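You operate a simulated robot arm through the tools that you are given. There is no shell and no other tool. Be economical: measure what you need, move in short steps, check, and stop when the job is done.

Carry out the task below with a simulated two-armed robot. There is one attempt and no reset: what you move stays moved.

Task
Steam the jeans smooth, then set the crease with the wooden block.
Fine: the iron is hot; the block on the board, pressed on while they are warm; block back; DRY, dial and socket off, iron on its rest. Set down upright: steam iron.

The check looks at the end state, three seconds after you hand in, the way a careful person would. Anything else that was tipped, shoved, dropped, spilled or broken makes it a failure.

Robot
Two 6-joint arms with two-finger parallel grippers on one trunk, on a base that drives. Base frame: it is fixed to the floor where the robot stands at the start and does not move with it; the origin is under the middle of the robot, x ahead of it, y to its left, z up; the surface under the hand at the start is at about z = 880. Lengths are in mm, angles in rad, forces in N, time in s.
The left shoulder is at the start at [60, 187, 1197], the right one opposite. With the tool pointing down near the work surface each hand reaches from about 240 to 620 mm from the robot's upright axis, wherever it stands, measured 20 degrees to its own side. Places, roughly: iron dial [400, -100, 1000]; socket switch [600, 100, 1000]; steam switch [500, -100, 1000]. Payload 1.57 kg a hand.
The TCP of each hand is the grasp point between the finger pads, 30 mm short of the fingertips. In the tool frame z runs along the fingers and y along their closing line. The gripper opens to 110 mm. The fingers are 24 mm wide and 12 mm thick; the gripper's body (48 by 112 mm) begins 78 mm behind the TCP.
Orientation is that of the tool frame in the base frame, as [roll, pitch, yaw] about the fixed x, y, z axes, in that order (R = Rz(yaw) Ry(pitch) Rx(roll)). With the fingers straight down and closing along the base's y, the tool's x points along the base's -x, its y along +y and its z along -z.

Tools
- The arms move only by the tool step_arm. It takes "left_motion", "right_motion" or both (then of equal length, played together; a hand with none holds still); each is a list of rows, each a list of 7 numbers: the shift along the base's x, y, z in mm, then the turn, a rotation vector about the base's x, y, z in rad, then the finger opening in mm, from 0 to 110. In form: [[tx, ty, tz, ax, ay, az, grip], ...]. A call has 1 to 20 rows; each row shifts and turns the commanded pose from where the row before left it. Rows are played at 5 a second. More than 50 mm and 0.15 rad between two rows, or a gripper value outside its range, and nothing of the call is played. A pose out of reach is approached as far as the arm can. The call stops where the force on the tool passes 90 N (or 10 N more than at its start, if that is more) or the arm is blocked; 0.2 s more then pass. Each finger travels about 153 mm/s and halts on what it meets, pressing with about 42 N; the grip force reading is that of the motor and also rises with nothing between the fingers. The clock runs only during rows and for 0.2 s after the last one: add rows that do not move to give the fingers time. It gives the time, the measured TCP pose, the force on the tool (base axes), the opening and the grip force at its end, in the units of the frame above (readings bear some noise), with the torque about the TCP (base axes, N m) and any sound that the robot's microphone picked up, and new pictures: "views" is both (left out), scene, wrist or none (wrist: the cameras of the hands that moved).
- Cameras (640 x 400 px; columns grow to the right, rows downward): "scene" is now at [24.1, -38.9, 1741.3]; the picture's right is [-0.40, -0.92, 0.00], its down [-0.75, 0.32, -0.58] and it looks along [0.53, -0.23, -0.81] (base axes); focal length 255 px, centre (320, 200). "left" rides on the left gripper at [70, -16, -141] in its tool frame; the picture's right is [0.23, 0.97, 0.00], its down [-0.85, 0.20, -0.48] and it looks along [-0.47, 0.11, 0.88] (tool axes); focal length 222 px, centre (320, 200). "right" rides on the right gripper at [70, 16, -141] in its tool frame; the picture's right is [-0.23, 0.97, 0.00], its down [-0.86, -0.20, -0.48] and it looks along [-0.47, -0.11, 0.88] (tool axes); focal length 222 px, centre (320, 200). There is no depth. A picture from a camera that has moved, and an enlarged one, comes with that camera's place and axes in the base frame and with its lens. The place of the scene camera against the robot may be out by one fixed shift of up to 25 mm in any direction.
- move_column(by): slides the trunk up (or, below 0, down) by that many mm; the arms and the scene camera ride with it, the base frame stays. It gives what a move gives, with no picture.
- drive_base(legs): drives the robot by 1 to 6 legs, each [ahead, left, turn to the left] in mm, mm and rad, along the robot's own axes; the way and the turn of a leg run together, so that a leg with both is an arc; at most 1500 mm and 3.142 rad a leg. The arms and the cameras ride along, it lands a little off, and it stops where it bumps. It gives what a move gives, and a new picture of the scene camera.
- pan_tilt(pan, tilt): turns the head with the scene camera to pan (to the left, within 1.501 rad either way) and tilt (down, from -0.506 to 1.204), counted from straight ahead of the robot. It gives what a move gives, and a new picture of the scene camera.
- close_up(camera, box): a new picture of the part [left, top, right, bottom] of that camera's present view, enlarged. It takes no simulated time.
- hand_in(): hands the job in; it is judged then, once.

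Work in short steps. Places have to be worked out from the pictures, the camera data and where the tool is seen: move nearer, look again, correct. Check each grasp and each placing, and mend what went wrong. You have 120 turns and 260 pictures in all, those below and enlarged ones among them. Open the grippers and draw the arms clear of the work before you hand the job in, unless the task says otherwise; then end with one line.

The tools are called as a command line: name --argument value ..., lists and objects as JSON in quotes. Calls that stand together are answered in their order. step_arm: Moves the arms, as the interface text tells. Its arguments: {"type":"object","properties":{"left_motion":{"type":"array","items":{"type":"array","items":{"type":"number"}}},"right_motion":{"type":"array","items":{"type":"array","items":{"type":"number"}}},"views":{"type":"string","enum":["both","scene","wrist","none"]}},"required":[]} The other tools are called the same way: move_column (by) slides the trunk up or down; drive_base (legs) drives the base; pan_tilt (pan, tilt) turns the head that bears the scene camera; close_up (camera, box) takes an enlarged picture of a part of a camera's view; hand_in () hands the job in.

At the start:

```text
time: 0.0
left_ee_pos: [343.3, 11.2, 1327.5]
left_tcp_rot: [-3.141, 0.002, -3.141]
left_force: [0.2, -0.4, -0.6]
left_wrist_torque: [0.01, 0.0, 0.0]
left_opening: 110.1
left_grasp_force: 0.0
right_ee_pos: [322.3, -341.2, 1334.4]
right_tcp_rot: [-3.141, -0.001, 3.142]
right_force: [-0.2, 0.8, 0.1]
right_wrist_torque: [0.04, 0.02, -0.03]
right_opening: 110.0
right_grasp_force: 0.1
trunk travel left (down, up): [-825.0, 165.0]
robot x, y, heading: [1.9, 2.5, 0.005]
head pan, tilt: [-0.407, 0.951]
```

scene: 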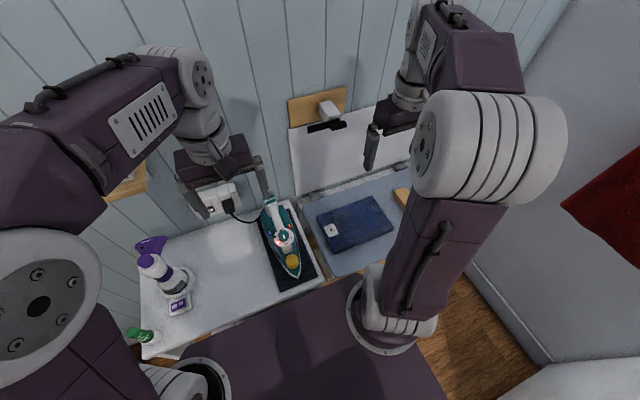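
right: 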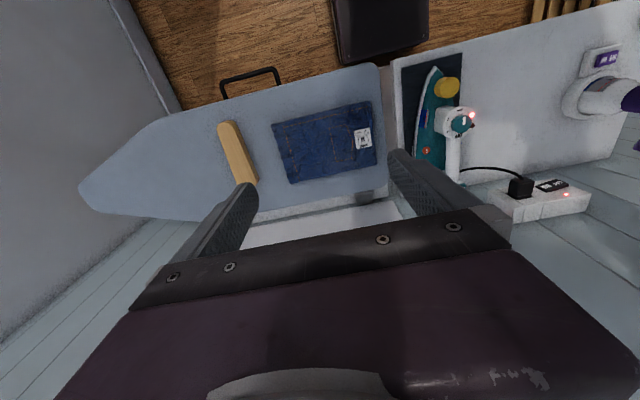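
left: 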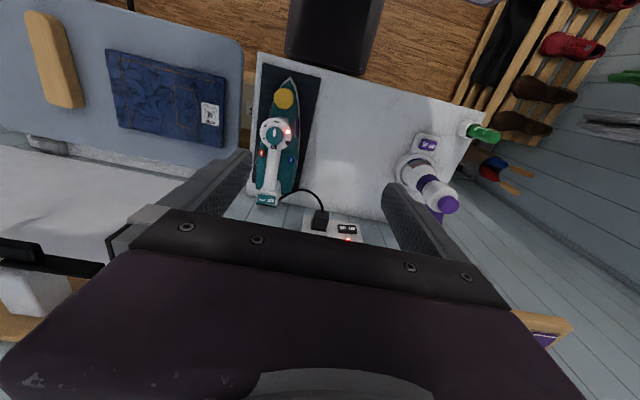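

The overview shows the board with folded jeans and wooden block, the iron on a dark rest, a socket strip and a bottle. I'll take close looks before moving anything.

close_up --camera "left" --box '[220, 40, 380, 260]'

close_up --camera "right" --box '[380, 30, 620, 230]'

close_up --camera "scene" --box '[190, 80, 430, 300]'

```text
1.82 times, centred on (300, 150) of left
camera zoom: at [274.2, -4.6, 1468.5], right [-0.23, 0.97, 0.0], down [0.85, 0.2, 0.48], along [0.47, 0.11, -0.88], focal length 404 px, centre (356, 291)
```

zoom: 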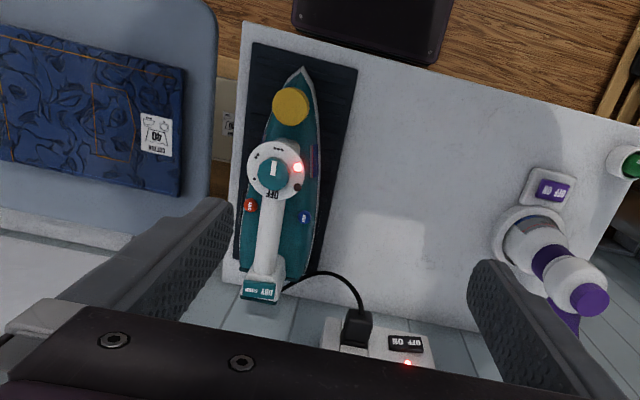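

```text
2.00 times, centred on (500, 130) of right
camera zoom: at [251.8, -323.7, 1476.6], right [0.23, 0.97, 0.0], down [0.86, -0.2, 0.48], along [0.47, -0.11, -0.88], focal length 444 px, centre (-40, 340)
```

zoom: 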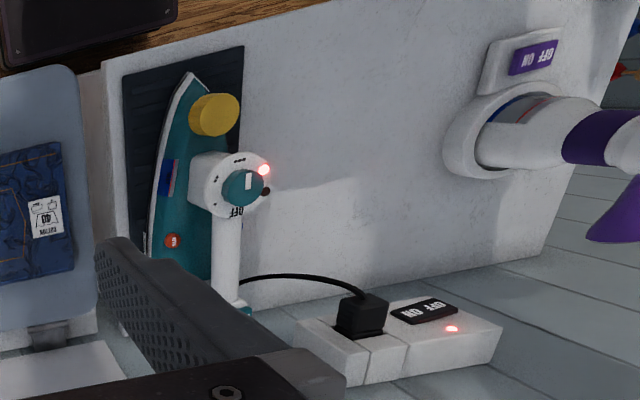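

```text
1.82 times, centred on (310, 190) of scene
camera zoom: at [24.1, -38.9, 1741.3], right [-0.4, -0.92, 0.0], down [-0.75, 0.32, -0.58], along [0.53, -0.23, -0.81], focal length 464 px, centre (338, 218)
```

zoom: 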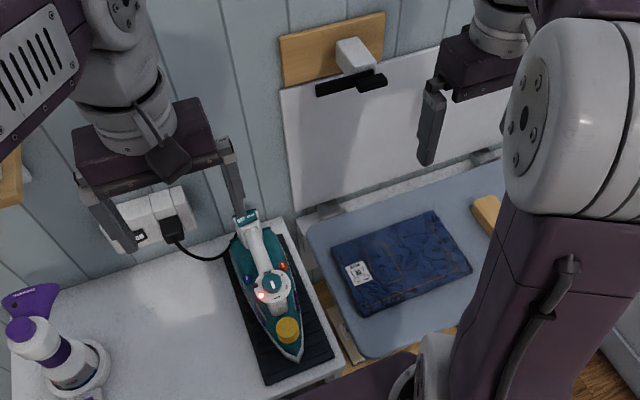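

I'll lower the left hand a bit for a closer look at the iron, its dial and the socket.

step_arm --left_motion '[[-15, 0, -45, 0, 0, 0, 110], [-15, 0, -45, 0, 0, 0, 110], [-15, 0, -45, 0, 0, 0, 110]]' --views "wrist"

close_up --camera "left" --box '[180, 60, 340, 240]'

close_up --camera "left" --box '[280, 140, 480, 270]'

```text
time: 0.8
left_ee_pos: [299.3, 5.1, 1191.1]
left_tcp_rot: [-3.141, 0.002, 3.14]
left_force: [-0.2, 0.9, -0.6]
left_wrist_torque: [-0.01, -0.01, 0.02]
left_opening: 110.1
left_grasp_force: 0.1
right_ee_pos: [322.6, -340.9, 1335.4]
right_tcp_rot: [3.14, 0.0, 3.141]
right_force: [-0.2, 0.6, -0.1]
right_wrist_torque: [0.0, 0.0, -0.01]
right_opening: 110.0
right_grasp_force: 0.1
trunk travel left (down, up): [-825.0, 165.0]
robot x, y, heading: [1.8, -0.9, -0.001]
head pan, tilt: [-0.407, 0.951]
camera left: at [229.0, -9.8, 1332.2], right [-0.23, 0.97, 0.0], down [0.85, 0.2, 0.48], along [0.47, 0.11, -0.88], focal length 222 px, centre (320, 200)
```

left: 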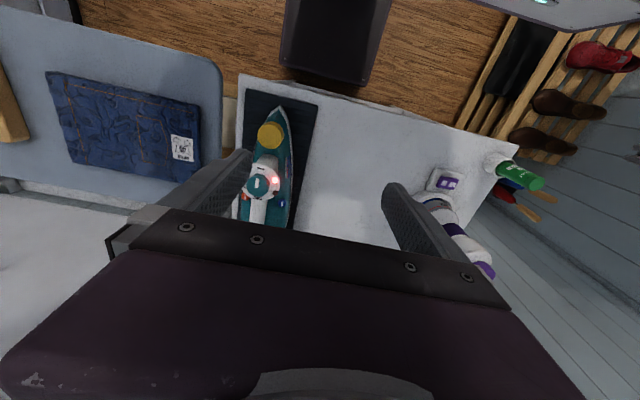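

```text
2.22 times, centred on (260, 150) of left
camera zoom: at [229.0, -9.8, 1332.2], right [-0.23, 0.97, 0.0], down [0.85, 0.2, 0.48], along [0.47, 0.11, -0.88], focal length 494 px, centre (453, 311)
```

zoom: 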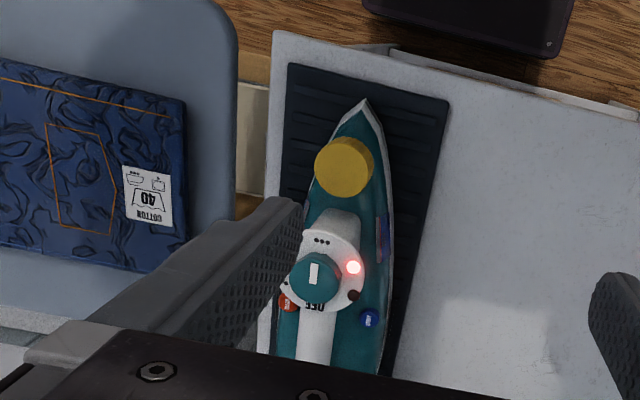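

```text
3.08 times, centred on (380, 205) of left
camera zoom: at [229.0, -9.8, 1332.2], right [-0.23, 0.97, 0.0], down [0.85, 0.2, 0.48], along [0.47, 0.11, -0.88], focal length 684 px, centre (135, 185)
```

zoom: 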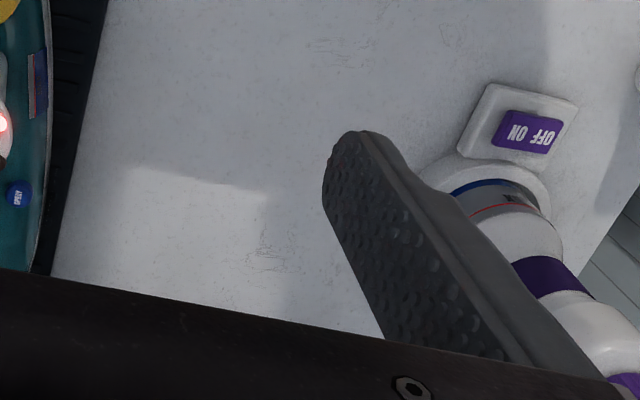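

Zoom appears to re-render sharply, so I'll zoom tightly on the dial and switches.

close_up --camera "left" --box '[235, 150, 300, 205]'

close_up --camera "scene" --box '[260, 180, 325, 285]'

close_up --camera "scene" --box '[190, 160, 290, 230]'

close_up --camera "left" --box '[40, 60, 210, 190]'

```text
7.27 times, centred on (268, 178) of left
camera zoom: at [229.0, -9.8, 1332.2], right [-0.23, 0.97, 0.0], down [0.85, 0.2, 0.48], along [0.47, 0.11, -0.88], focal length 1615 px, centre (702, 364)
```

zoom: 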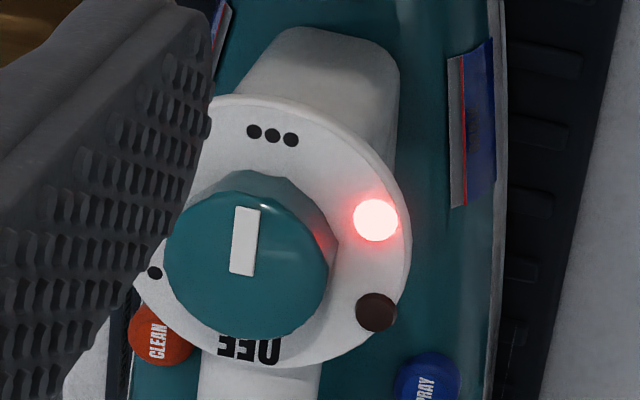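

```text
3.81 times, centred on (292, 232) of scene
camera zoom: at [24.7, -39.7, 1741.4], right [-0.4, -0.92, 0.0], down [-0.75, 0.32, -0.58], along [0.53, -0.23, -0.81], focal length 972 px, centre (425, 76)
```

zoom: 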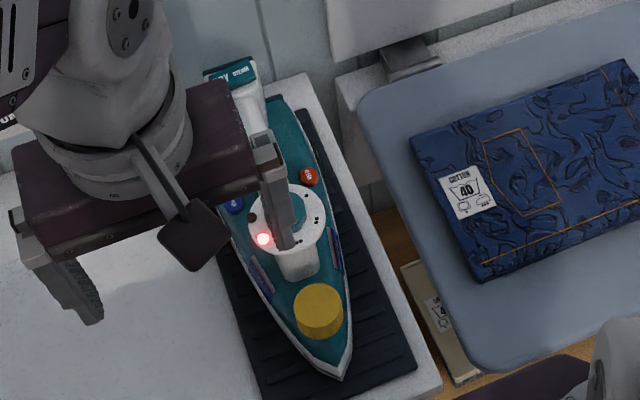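

```text
5.71 times, centred on (240, 195) of scene
camera zoom: at [24.7, -39.7, 1741.4], right [-0.4, -0.92, 0.0], down [-0.75, 0.32, -0.58], along [0.53, -0.23, -0.81], focal length 1458 px, centre (777, 229)
```

zoom: 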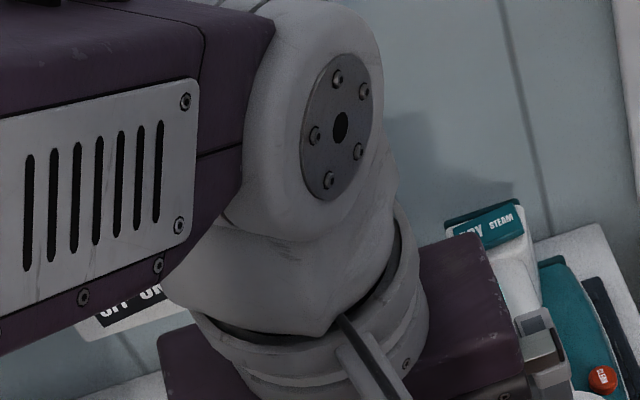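

```text
3.08 times, centred on (125, 125) of left
camera zoom: at [229.0, -9.8, 1332.2], right [-0.23, 0.97, 0.0], down [0.85, 0.2, 0.48], along [0.47, 0.11, -0.88], focal length 684 px, centre (920, 431)
```

zoom: 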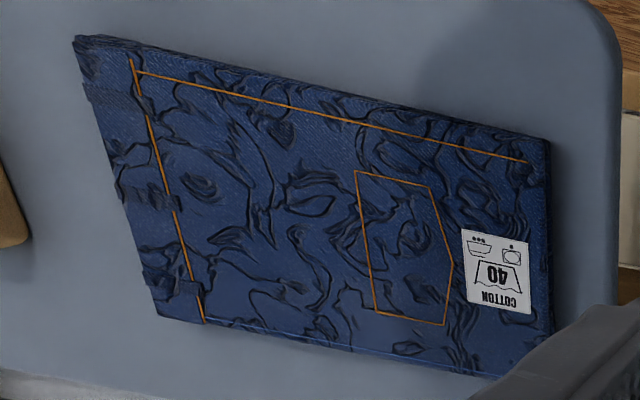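

The dial needs an unobstructed view; I'll move the left hand left and up, out of the scene camera's line.

step_arm --left_motion '[[0, 50, 20, 0, 0, 0, 110], [0, 50, 20, 0, 0, 0, 110], [0, 50, 20, 0, 0, 0, 110], [0, 50, 20, 0, 0, 0, 110], [0, 50, 20, 0, 0, 0, 110]]' --views "both"

close_up --camera "scene" --box '[265, 215, 305, 245]'

close_up --camera "scene" --box '[170, 150, 300, 240]'

close_up --camera "right" --box '[420, 70, 500, 130]'

```text
refused: row 1 steps farther than a row can; nothing moved
```

```text
13.33 times, centred on (285, 230) of scene
camera zoom: at [24.7, -39.7, 1741.4], right [-0.4, -0.92, 0.0], down [-0.75, 0.32, -0.58], along [0.53, -0.23, -0.81], focal length 3403 px, centre (787, -200)
```

zoom: 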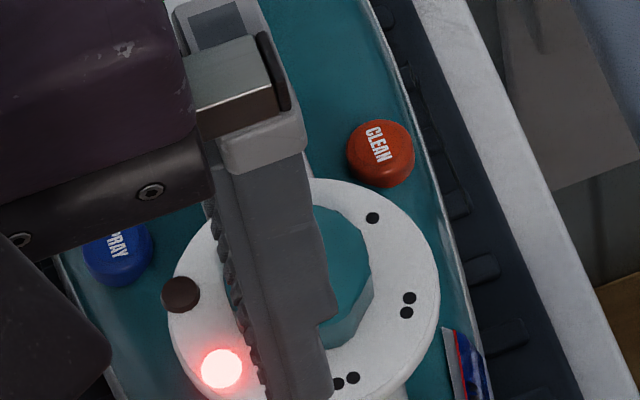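

```text
4.44 times, centred on (235, 195) of scene
camera zoom: at [24.7, -39.7, 1741.4], right [-0.4, -0.92, 0.0], down [-0.75, 0.32, -0.58], along [0.53, -0.23, -0.81], focal length 1134 px, centre (698, 222)
```

zoom: 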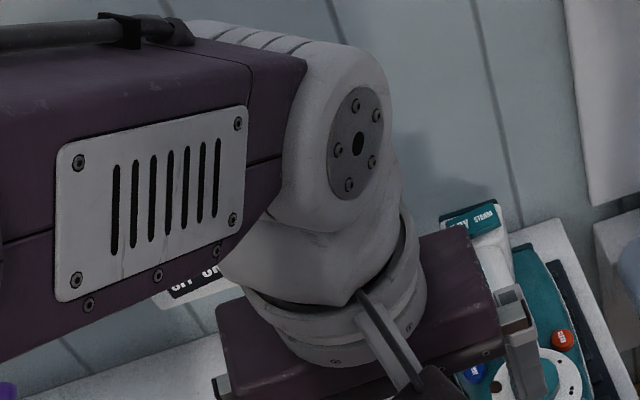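

```text
6.67 times, centred on (460, 100) of right
camera zoom: at [252.3, -324.3, 1476.4], right [0.23, 0.97, 0.0], down [0.86, -0.2, 0.48], along [0.47, -0.11, -0.88], focal length 1481 px, centre (-613, 867)
```

zoom: 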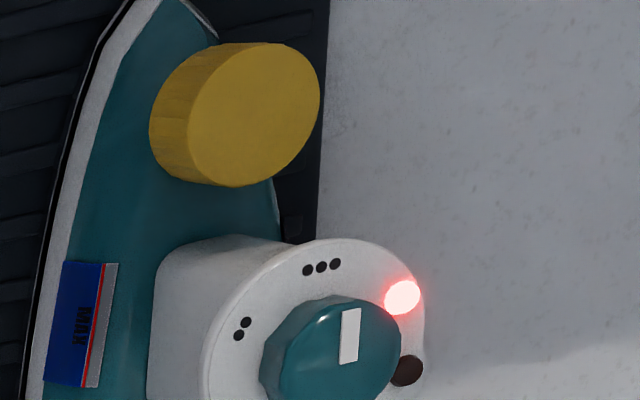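

The dial has OFF (rear), •, ••, ••• (nose) marks. I'll move the left hand clear with smaller rows.

step_arm --left_motion '[[0, 40, 20, 0, 0, 0, 110], [0, 40, 20, 0, 0, 0, 110], [0, 40, 20, 0, 0, 0, 110], [0, 40, 20, 0, 0, 0, 110], [0, 40, 20, 0, 0, 0, 110], [0, 40, 20, 0, 0, 0, 110]]' --views "both"

close_up --camera "scene" --box '[260, 210, 310, 250]'

close_up --camera "scene" --box '[190, 170, 300, 240]'

```text
time: 2.2
left_ee_pos: [301.8, 246.6, 1310.8]
left_tcp_rot: [-3.14, 0.002, 3.139]
left_force: [-0.3, -0.1, -0.3]
left_wrist_torque: [-0.07, 0.02, 0.0]
left_opening: 110.1
left_grasp_force: 0.1
right_ee_pos: [321.4, -340.6, 1335.3]
right_tcp_rot: [3.141, 0.001, 3.14]
right_force: [1.1, -0.1, -0.9]
right_wrist_torque: [-0.01, 0.01, -0.04]
right_opening: 109.9
right_grasp_force: 0.1
trunk travel left (down, up): [-825.0, 165.0]
robot x, y, heading: [2.2, 3.8, 0.004]
head pan, tilt: [-0.407, 0.951]
camera scene: at [24.0, -38.3, 1741.3], right [-0.4, -0.92, 0.0], down [-0.75, 0.32, -0.58], along [0.53, -0.23, -0.81], focal length 255 px, centre (320, 200)
camera left: at [231.6, 232.8, 1451.6], right [-0.23, 0.97, 0.0], down [0.85, 0.2, 0.48], along [0.47, 0.11, -0.88], focal length 222 px, centre (320, 200)
```

scene: 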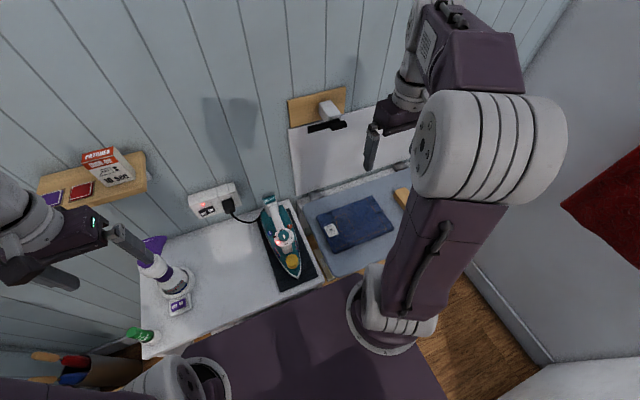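
left: 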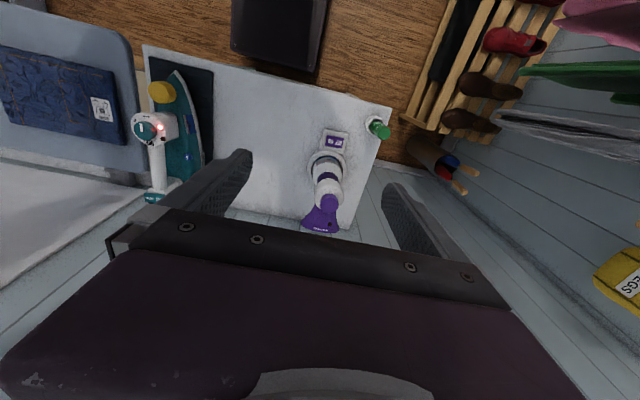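

```text
10.00 times, centred on (285, 230) of scene
camera zoom: at [24.0, -38.3, 1741.3], right [-0.4, -0.92, 0.0], down [-0.75, 0.32, -0.58], along [0.53, -0.23, -0.81], focal length 2552 px, centre (670, -100)
```

zoom: 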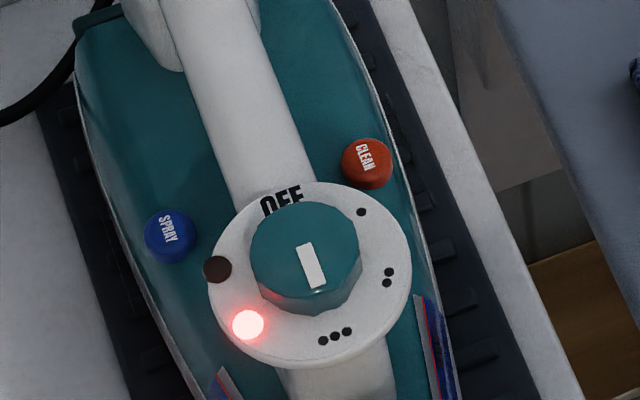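

```text
5.71 times, centred on (245, 205) of scene
camera zoom: at [24.0, -38.3, 1741.3], right [-0.4, -0.92, 0.0], down [-0.75, 0.32, -0.58], along [0.53, -0.23, -0.81], focal length 1458 px, centre (749, 171)
```

zoom: 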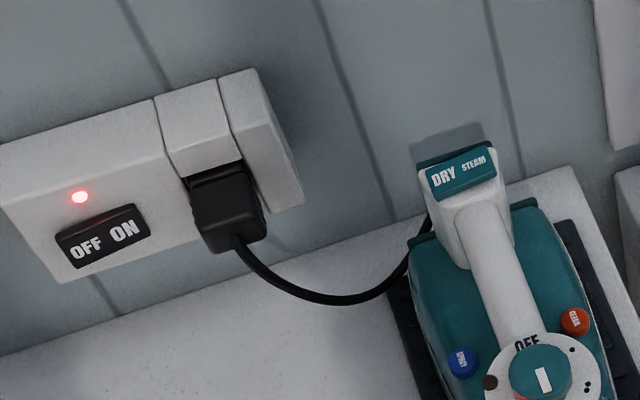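

Dial already points to •••, as the label (cotton, •••) demands; the socket lamp is lit. Now the steam rocker, the block and the tag on the board.

close_up --camera "scene" --box '[255, 185, 285, 210]'

close_up --camera "left" --box '[130, 170, 190, 210]'

close_up --camera "scene" --box '[300, 210, 350, 290]'

close_up --camera "right" --box '[180, 60, 420, 230]'

```text
16.00 times, centred on (270, 198) of scene
camera zoom: at [24.0, -38.3, 1741.3], right [-0.4, -0.92, 0.0], down [-0.75, 0.32, -0.58], along [0.53, -0.23, -0.81], focal length 4083 px, centre (1120, 240)
```

zoom: 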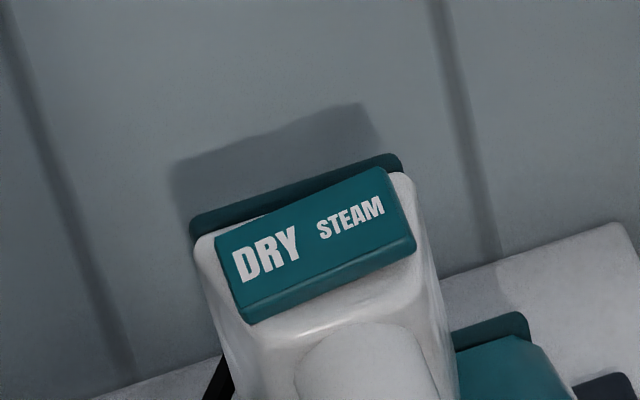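

```text
10.00 times, centred on (160, 190) of left
camera zoom: at [231.6, 232.8, 1451.6], right [-0.23, 0.97, 0.0], down [0.85, 0.2, 0.48], along [0.47, 0.11, -0.88], focal length 2221 px, centre (1920, 300)
```

zoom: 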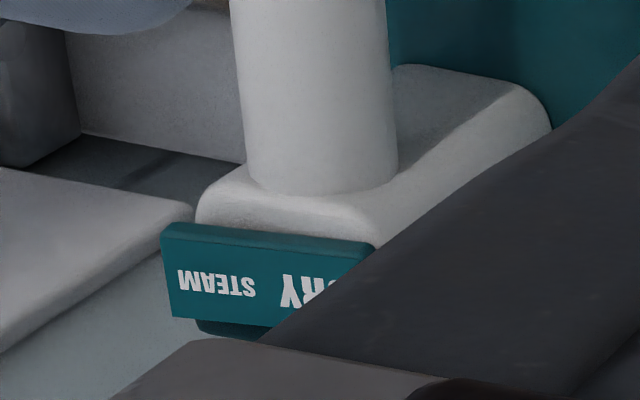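

```text
5.00 times, centred on (325, 250) of scene
camera zoom: at [24.0, -38.3, 1741.3], right [-0.4, -0.92, 0.0], down [-0.75, 0.32, -0.58], along [0.53, -0.23, -0.81], focal length 1276 px, centre (295, -50)
```

zoom: 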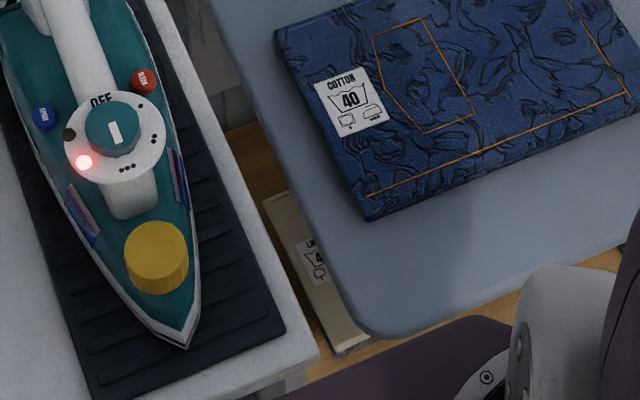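

```text
2.35 times, centred on (300, 145) of right
camera zoom: at [251.8, -323.2, 1476.7], right [0.23, 0.97, 0.0], down [0.86, -0.2, 0.48], along [0.47, -0.11, -0.88], focal length 523 px, centre (367, 329)
```

zoom: 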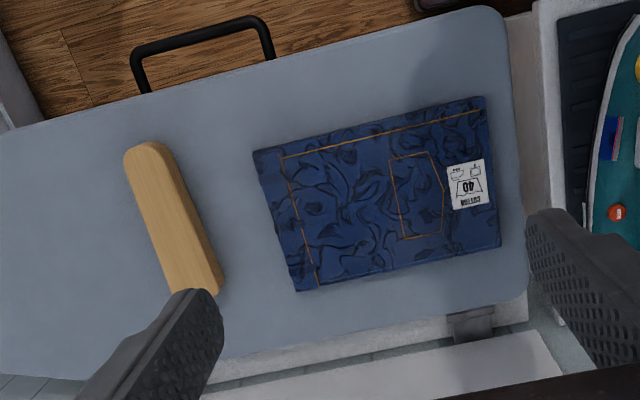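

Estimates: dial ≈ (393,-71,1017), steam rocker ≈ (542,-66,1020), socket switch ≈ (577,134,1020), jeans x 326–493 / y −466…−219 with top ≈ 887, block ≈ (376,-570). I'll bring the right hand above the rocker to see its tilt.

step_arm --right_motion '[[22, 34, -23, 0, 0, 0, 110], [22, 34, -23, 0, 0, 0, 110], [22, 34, -23, 0, 0, 0, 110], [22, 34, -23, 0, 0, 0, 110], [22, 34, -23, 0, 0, 0, 110], [22, 34, -23, 0, 0, 0, 110], [22, 34, -23, 0, 0, 0, 110], [22, 34, -23, 0, 0, 0, 110]]' --views "wrist"

close_up --camera "right" --box '[270, 130, 370, 200]'

close_up --camera "scene" --box '[190, 185, 240, 220]'

```text
time: 4.0
left_ee_pos: [302.9, 249.5, 1310.6]
left_tcp_rot: [-3.138, 0.0, 3.14]
left_force: [0.5, 0.2, 0.5]
left_wrist_torque: [0.0, 0.03, -0.01]
left_opening: 110.1
left_grasp_force: 0.1
right_ee_pos: [497.4, -64.6, 1144.8]
right_tcp_rot: [-3.14, -0.002, -3.141]
right_force: [-0.4, -0.1, -0.8]
right_wrist_torque: [-0.02, 0.02, -0.02]
right_opening: 110.0
right_grasp_force: 0.1
trunk travel left (down, up): [-825.0, 165.0]
robot x, y, heading: [-0.6, 0.6, -0.004]
head pan, tilt: [-0.407, 0.951]
camera right: at [428.1, -48.4, 1286.0], right [0.23, 0.97, 0.0], down [0.86, -0.2, 0.48], along [0.46, -0.11, -0.88], focal length 222 px, centre (320, 200)
```

right: 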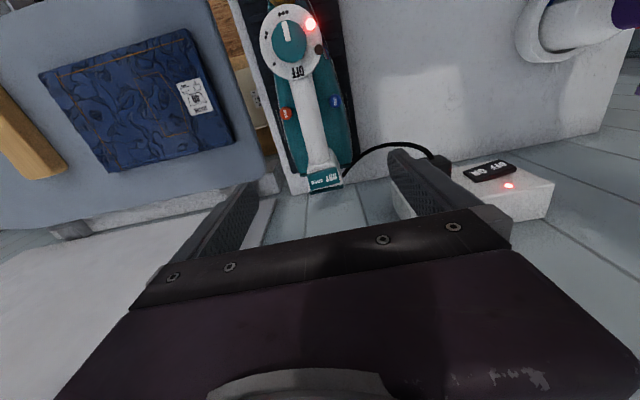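

```text
5.71 times, centred on (320, 165) of right
camera zoom: at [428.1, -48.4, 1286.0], right [0.23, 0.97, 0.0], down [0.86, -0.2, 0.48], along [0.46, -0.11, -0.88], focal length 1269 px, centre (320, 400)
```

zoom: 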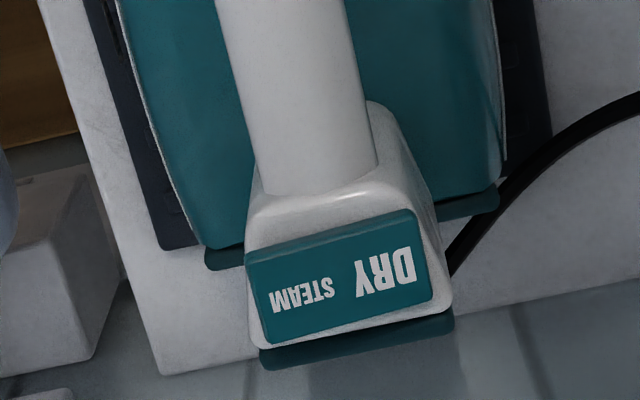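

```text
11.43 times, centred on (215, 202) of scene
camera zoom: at [26.0, -37.1, 1741.4], right [-0.4, -0.92, 0.0], down [-0.75, 0.32, -0.58], along [0.53, -0.23, -0.81], focal length 2917 px, centre (1520, 171)
```

zoom: 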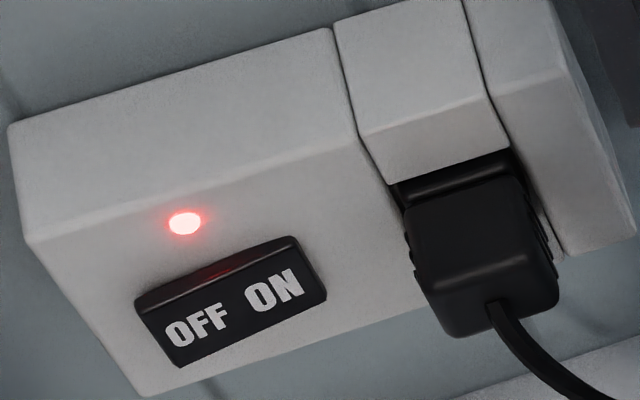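

The rocker looks pressed on the DRY side (STEAM end raised), centre ≈ (536,-69,1022), STEAM end at y≈-85. I'll close the right fingers and move above the STEAM end.

step_arm --right_motion '[[19, -10, 0, 0, 0, 0, 0], [19.5, -9.5, 0, 0, 0, 0, 0], [0, 0, -30, 0, 0, 0, 0], [0, 0, -30, 0, 0, 0, 0], [0, 0, -15, 0, 0, 0, 0]]' --views "both"

close_up --camera "right" --box '[260, 130, 380, 210]'

```text
time: 5.2
left_ee_pos: [301.7, 246.6, 1310.0]
left_tcp_rot: [-3.138, 0.002, 3.141]
left_force: [-0.3, 0.8, -0.4]
left_wrist_torque: [0.01, 0.04, -0.01]
left_opening: 110.1
left_grasp_force: 0.0
right_ee_pos: [535.6, -85.3, 1074.6]
right_tcp_rot: [3.141, 0.001, 3.142]
right_force: [0.8, -0.7, 0.8]
right_wrist_torque: [0.01, 0.01, -0.01]
right_opening: 0.2
right_grasp_force: 20.6
trunk travel left (down, up): [-825.0, 165.0]
robot x, y, heading: [-1.8, -0.5, 0.004]
head pan, tilt: [-0.407, 0.951]
camera scene: at [25.0, -38.9, 1741.3], right [-0.4, -0.92, 0.0], down [-0.75, 0.32, -0.58], along [0.53, -0.23, -0.81], focal length 255 px, centre (320, 200)
camera right: at [465.0, -69.8, 1214.7], right [0.23, 0.97, 0.0], down [0.86, -0.2, 0.48], along [0.47, -0.11, -0.88], focal length 222 px, centre (320, 200)
```

scene: 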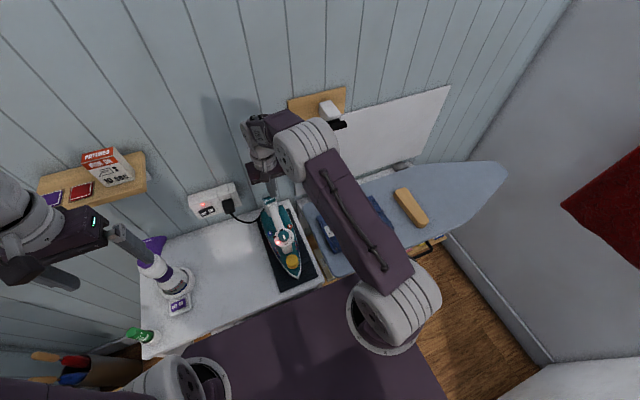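
right: 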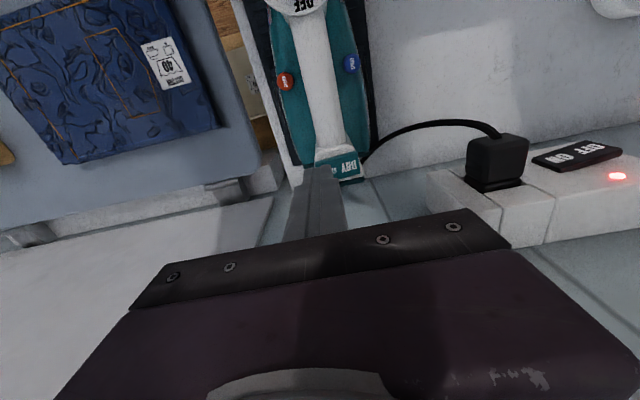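

```text
5.00 times, centred on (320, 170) of right
camera zoom: at [465.0, -69.8, 1214.7], right [0.23, 0.97, 0.0], down [0.86, -0.2, 0.48], along [0.47, -0.11, -0.88], focal length 1111 px, centre (320, 350)
```

zoom: 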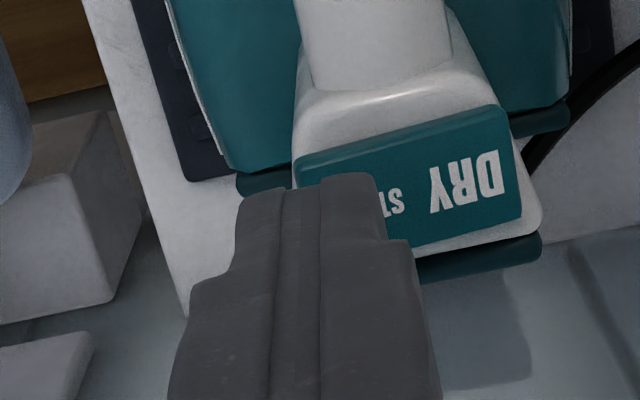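

Finger is over the STEAM end. Descending in small steps with force watch.

step_arm --right_motion '[[3, 0, -8, 0, 0, 0, 0], [0, 0, -6, 0, 0, 0, 0], [0, 0, -4, 0, 0, 0, 0], [0, 0, -3, 0, 0, 0, 0], [0, 0, -2, 0, 0, 0, 0]]' --views "none"

close_up --camera "right" --box '[260, 130, 380, 210]'

```text
time: 6.4
left_ee_pos: [301.7, 247.1, 1309.8]
left_tcp_rot: [-3.139, 0.002, -3.141]
left_force: [0.1, -0.7, 0.8]
left_wrist_torque: [-0.03, 0.03, 0.0]
left_opening: 109.9
left_grasp_force: 0.1
right_ee_pos: [539.9, -86.6, 1053.3]
right_tcp_rot: [3.141, -0.001, -3.141]
right_force: [0.5, 0.4, -0.9]
right_wrist_torque: [-0.01, 0.03, 0.02]
right_opening: 0.2
right_grasp_force: 21.4
trunk travel left (down, up): [-825.0, 165.0]
robot x, y, heading: [2.2, 1.4, 0.001]
head pan, tilt: [-0.407, 0.951]
heard: click
```

```text
5.00 times, centred on (320, 170) of right
camera zoom: at [469.4, -70.9, 1194.3], right [0.23, 0.97, 0.0], down [0.85, -0.2, 0.48], along [0.47, -0.11, -0.88], focal length 1111 px, centre (320, 350)
```

zoom: 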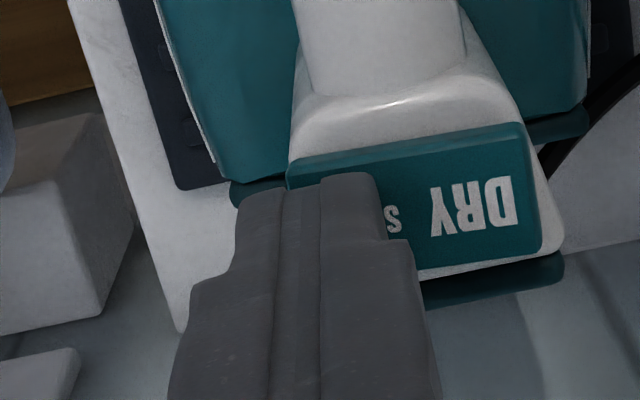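

Heard a click and the DRY end is now raised: STEAM is set. I'll lift and look from above at the handle and lamps.

step_arm --right_motion '[[0, 0, 40, 0, 0, 0, 0], [-25, 5, 40, 0, 0, 0, 80], [-35, 6, 0, 0, 0, 0, 80], [-20, 5, 0, 0, 0, 0, 80]]' --views "both"

close_up --camera "right" --box '[240, 60, 400, 220]'

close_up --camera "scene" --box '[250, 190, 320, 285]'

```text
time: 7.4
left_ee_pos: [301.4, 247.7, 1309.3]
left_tcp_rot: [-3.139, 0.001, -3.141]
left_force: [-1.0, -0.3, -0.5]
left_wrist_torque: [-0.01, 0.0, -0.05]
left_opening: 110.1
left_grasp_force: 0.0
right_ee_pos: [457.6, -72.1, 1131.0]
right_tcp_rot: [3.14, 0.002, -3.14]
right_force: [-0.3, -0.3, -0.5]
right_wrist_torque: [0.01, 0.01, -0.02]
right_opening: 79.9
right_grasp_force: 0.1
trunk travel left (down, up): [-825.0, 165.0]
robot x, y, heading: [-0.6, 2.5, 0.004]
head pan, tilt: [-0.407, 0.951]
camera scene: at [23.8, -38.7, 1741.3], right [-0.4, -0.92, 0.0], down [-0.75, 0.32, -0.58], along [0.53, -0.23, -0.81], focal length 255 px, centre (320, 200)
camera right: at [388.5, -55.6, 1273.2], right [0.23, 0.97, 0.0], down [0.85, -0.2, 0.48], along [0.47, -0.11, -0.88], focal length 222 px, centre (320, 200)
```

scene: 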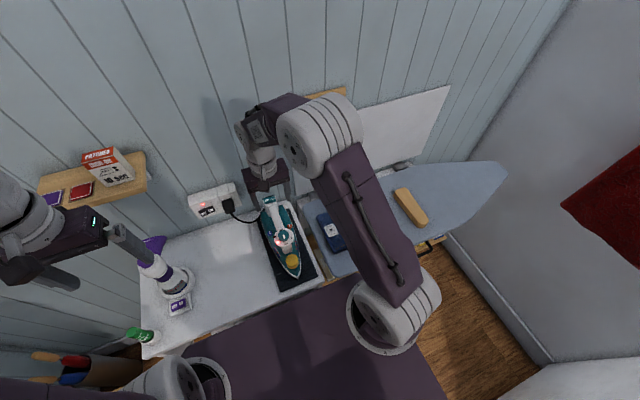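
right: 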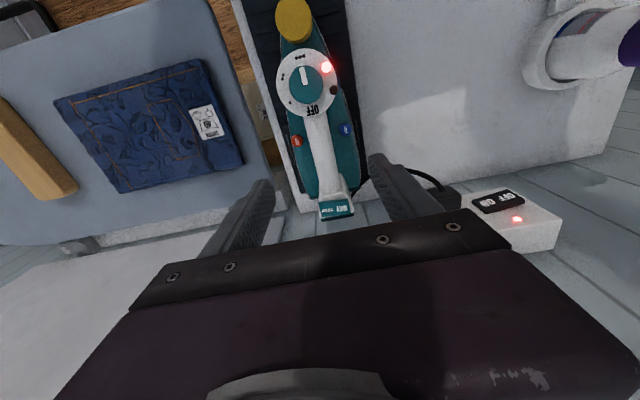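

```text
2.50 times, centred on (320, 140) of right
camera zoom: at [388.5, -55.6, 1273.2], right [0.23, 0.97, 0.0], down [0.85, -0.2, 0.48], along [0.47, -0.11, -0.88], focal length 555 px, centre (320, 350)
```

zoom: 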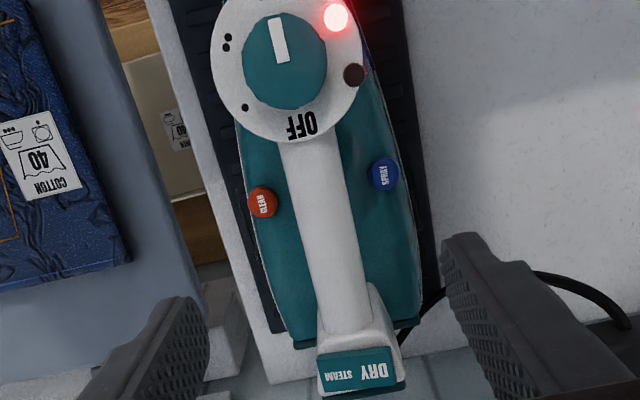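

```text
4.21 times, centred on (285, 238) of scene
camera zoom: at [23.8, -38.7, 1741.3], right [-0.4, -0.92, 0.0], down [-0.75, 0.32, -0.58], along [0.53, -0.23, -0.81], focal length 1075 px, centre (467, 42)
```

zoom: 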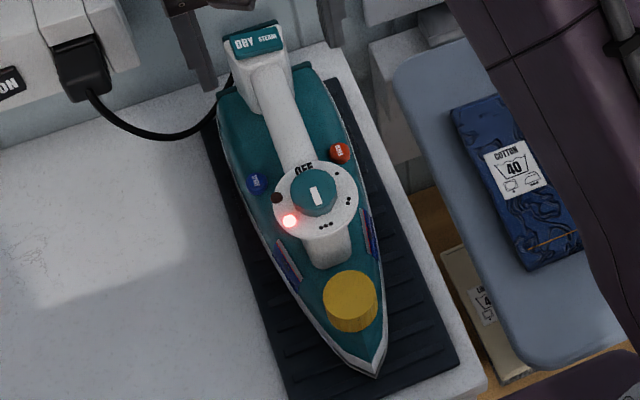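

Handle axis is y≈-72, from x≈430 to 510; CLEAN/SPRAY buttons at x≈456, z≈957 beside it, so I'll keep fingertips above ~975. Moving over x≈448 and descending with narrowed fingers.

step_arm --right_motion '[[-8, 0, -40, 0, 0, 0, 60], [0, 0, -40, 0, 0, 0, 60], [0, 0, -25, 0, 0, 0, 60], [0, 0, -13, 0, 0, 0, 60], [0, 0, 0, 0, 0, 0, 60]]' --views "both"

close_up --camera "right" --box '[220, 120, 420, 245]'

close_up --camera "scene" --box '[230, 170, 330, 270]'

close_up --camera "left" --box '[90, 60, 250, 220]'

```text
time: 8.6
left_ee_pos: [300.8, 246.5, 1310.4]
left_tcp_rot: [-3.138, 0.002, -3.141]
left_force: [-0.6, -0.1, 1.1]
left_wrist_torque: [0.0, 0.02, 0.01]
left_opening: 110.2
left_grasp_force: 0.0
right_ee_pos: [452.5, -71.1, 1015.1]
right_tcp_rot: [-3.141, -0.001, 3.141]
right_force: [0.5, -0.3, -0.7]
right_wrist_torque: [0.02, -0.03, 0.0]
right_opening: 60.2
right_grasp_force: 0.0
trunk travel left (down, up): [-825.0, 165.0]
robot x, y, heading: [0.8, -0.2, -0.005]
head pan, tilt: [-0.407, 0.951]
camera scene: at [24.1, -38.7, 1741.3], right [-0.4, -0.92, 0.0], down [-0.75, 0.32, -0.58], along [0.53, -0.23, -0.81], focal length 255 px, centre (320, 200)
camera right: at [382.0, -54.8, 1157.0], right [0.23, 0.97, 0.0], down [0.85, -0.2, 0.48], along [0.47, -0.11, -0.88], focal length 222 px, centre (320, 200)
```

scene: 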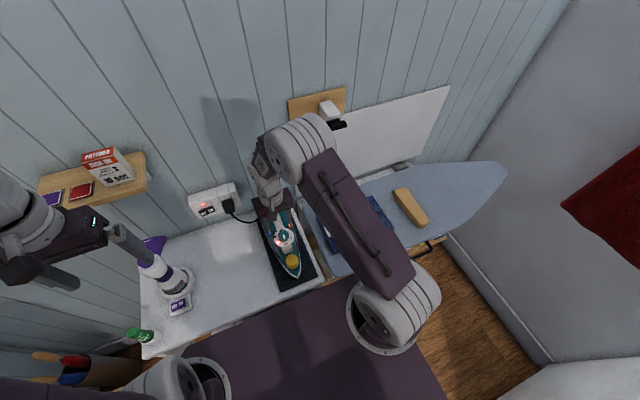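
right: 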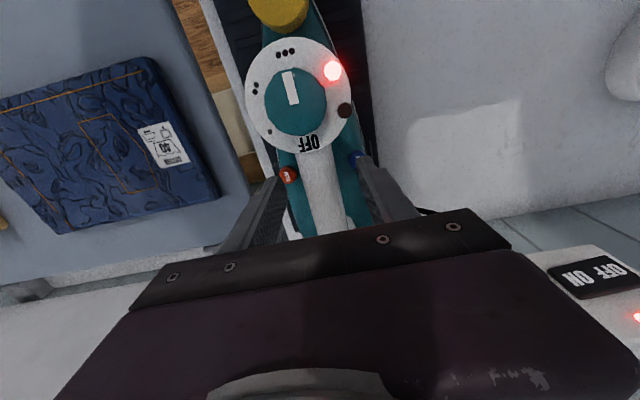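

```text
3.20 times, centred on (320, 182) of right
camera zoom: at [382.0, -54.8, 1157.0], right [0.23, 0.97, 0.0], down [0.85, -0.2, 0.48], along [0.47, -0.11, -0.88], focal length 711 px, centre (320, 256)
```

zoom: 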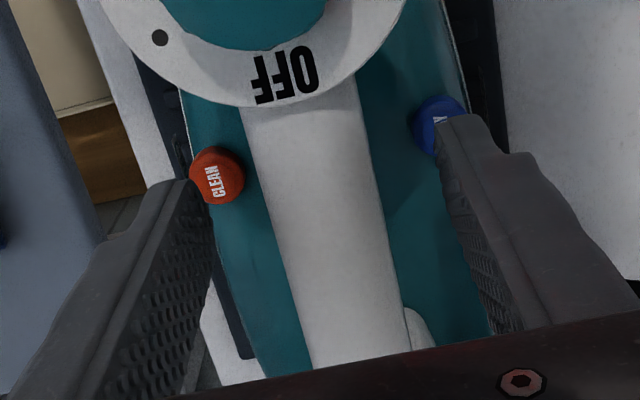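

```text
4.00 times, centred on (280, 220) of scene
camera zoom: at [24.1, -38.7, 1741.3], right [-0.4, -0.92, 0.0], down [-0.75, 0.32, -0.58], along [0.53, -0.23, -0.81], focal length 1021 px, centre (480, 120)
```

zoom: 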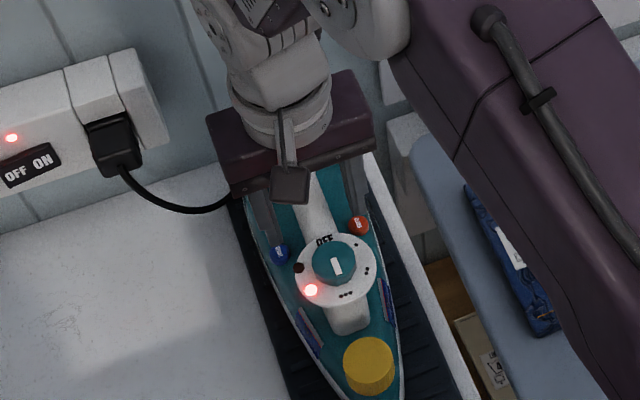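

```text
2.50 times, centred on (170, 140) of left
camera zoom: at [231.8, 231.9, 1451.4], right [-0.23, 0.97, 0.0], down [0.85, 0.2, 0.48], along [0.47, 0.11, -0.88], focal length 555 px, centre (695, 350)
```

zoom: 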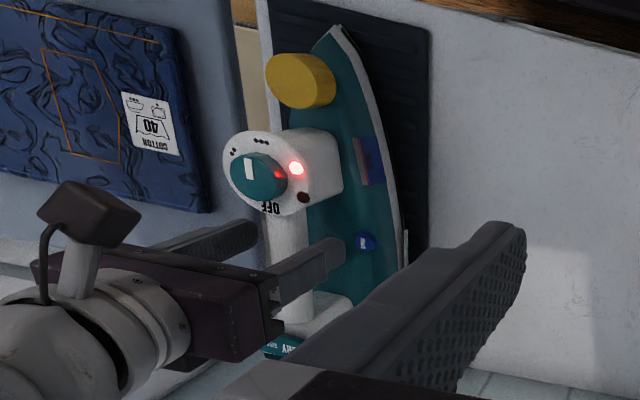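

Handle centre is about z≈991; I'll go down 14 mm more (tips ≈ 971, still above the buttons) and close.

step_arm --right_motion '[[0, 0, -7, 0, 0, 0, 60], [0, -1, -7, 0, 0, 0, 60], [0, 0, 0, 0, 0, 0, 40], [0, 0, 0, 0, 0, 0, 20], [0, 0, 0, 0, 0, 0, 10], [0, 0, 0, 0, 0, 0, 10]]' --views "wrist"

close_up --camera "left" --box '[90, 60, 250, 220]'

```text
time: 10.0
left_ee_pos: [300.8, 248.4, 1309.3]
left_tcp_rot: [-3.139, 0.001, 3.142]
left_force: [0.1, 0.4, 0.0]
left_wrist_torque: [0.05, -0.02, -0.02]
left_opening: 110.0
left_grasp_force: 0.0
right_ee_pos: [451.8, -70.3, 1000.5]
right_tcp_rot: [-3.141, 0.0, -3.141]
right_force: [-0.6, 4.1, 0.3]
right_wrist_torque: [0.02, -0.47, 0.04]
right_opening: 27.4
right_grasp_force: 37.6
trunk travel left (down, up): [-825.0, 165.0]
robot x, y, heading: [0.3, 3.4, 0.001]
head pan, tilt: [-0.407, 0.951]
camera right: at [381.4, -54.2, 1142.0], right [0.23, 0.97, 0.0], down [0.86, -0.2, 0.48], along [0.47, -0.11, -0.88], focal length 222 px, centre (320, 200)
```

right: 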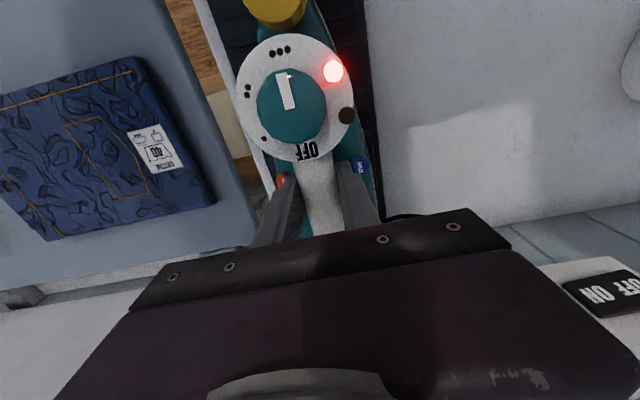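

```text
2.50 times, centred on (170, 140) of left
camera zoom: at [231.8, 232.8, 1451.2], right [-0.23, 0.97, 0.0], down [0.85, 0.2, 0.48], along [0.47, 0.11, -0.88], focal length 555 px, centre (695, 350)
```

zoom: 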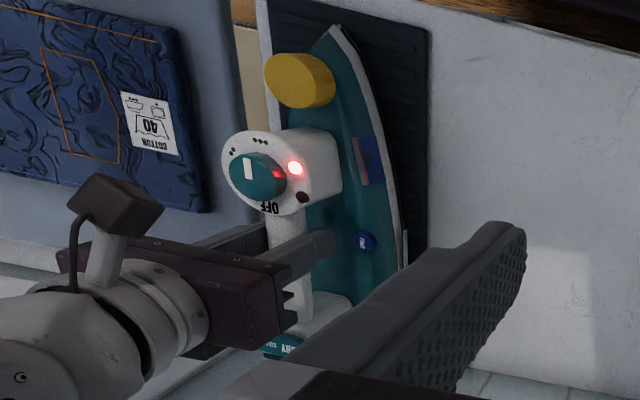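

Good grasp (27 mm, 38 N). Lift the iron 60 mm and check that it hangs level.

step_arm --right_motion '[[0, 0, 10, 0, 0, 0, 10], [0, 0, 20, 0, 0, 0, 10], [0, 0, 30, 0, 0, 0, 10], [0, 0, 0, 0, 0, 0, 10]]' --views "both"

close_up --camera "left" --box '[70, 40, 250, 230]'

close_up --camera "scene" --box '[210, 170, 340, 300]'

```text
time: 11.0
left_ee_pos: [301.5, 246.4, 1308.7]
left_tcp_rot: [-3.14, 0.003, -3.141]
left_force: [0.6, -0.6, 0.5]
left_wrist_torque: [0.0, 0.0, -0.01]
left_opening: 110.1
left_grasp_force: 0.0
right_ee_pos: [451.0, -72.0, 1061.0]
right_tcp_rot: [-3.142, -0.002, -3.141]
right_force: [0.0, 0.7, -10.7]
right_wrist_torque: [0.01, -0.08, -0.03]
right_opening: 27.4
right_grasp_force: 38.5
trunk travel left (down, up): [-825.0, 165.0]
robot x, y, heading: [0.1, 2.4, -0.001]
head pan, tilt: [-0.407, 0.951]
camera scene: at [26.2, -39.5, 1741.3], right [-0.4, -0.92, 0.0], down [-0.75, 0.32, -0.58], along [0.53, -0.23, -0.82], focal length 255 px, centre (320, 200)
camera right: at [381.5, -56.1, 1202.2], right [0.23, 0.97, 0.0], down [0.86, -0.2, 0.48], along [0.46, -0.11, -0.88], focal length 222 px, centre (320, 200)
```

scene: 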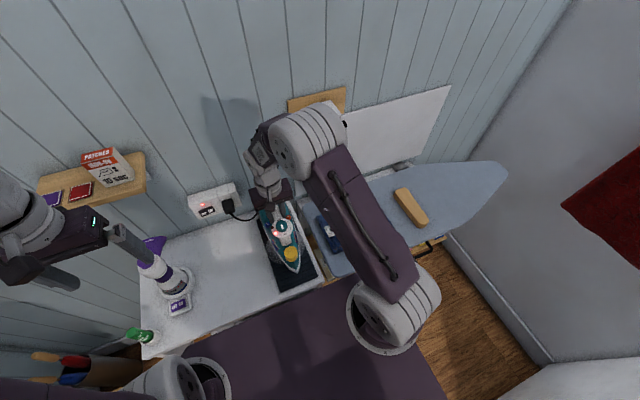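
right: 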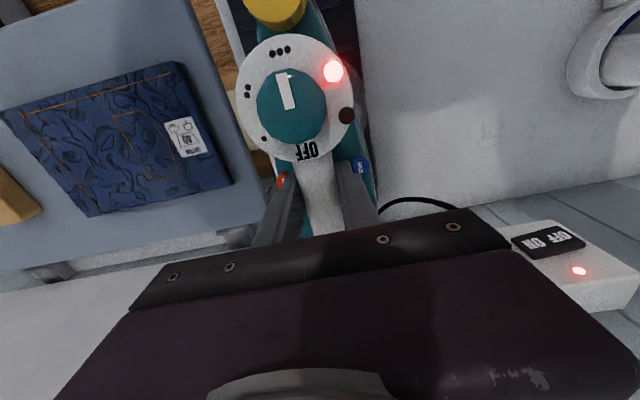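

```text
2.11 times, centred on (160, 135) of left
camera zoom: at [233.5, 231.3, 1451.1], right [-0.23, 0.97, 0.0], down [0.85, 0.2, 0.48], along [0.47, 0.11, -0.88], focal length 468 px, centre (657, 337)
```

zoom: 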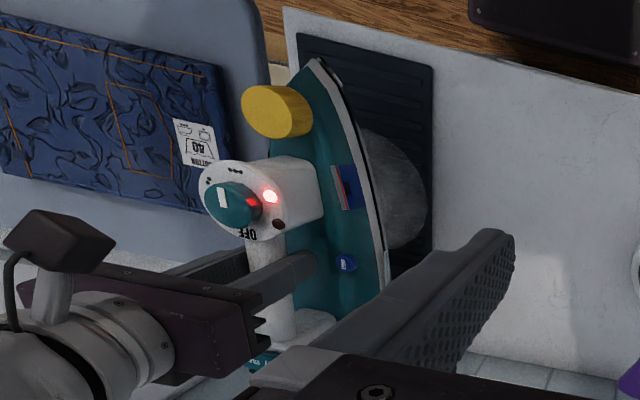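

```text
3.08 times, centred on (275, 235) of scene
camera zoom: at [26.2, -39.5, 1741.3], right [-0.4, -0.92, 0.0], down [-0.75, 0.32, -0.58], along [0.53, -0.23, -0.82], focal length 785 px, centre (458, 92)
```

zoom: 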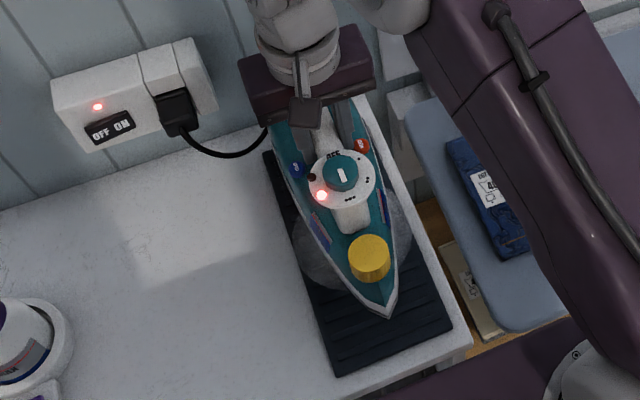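

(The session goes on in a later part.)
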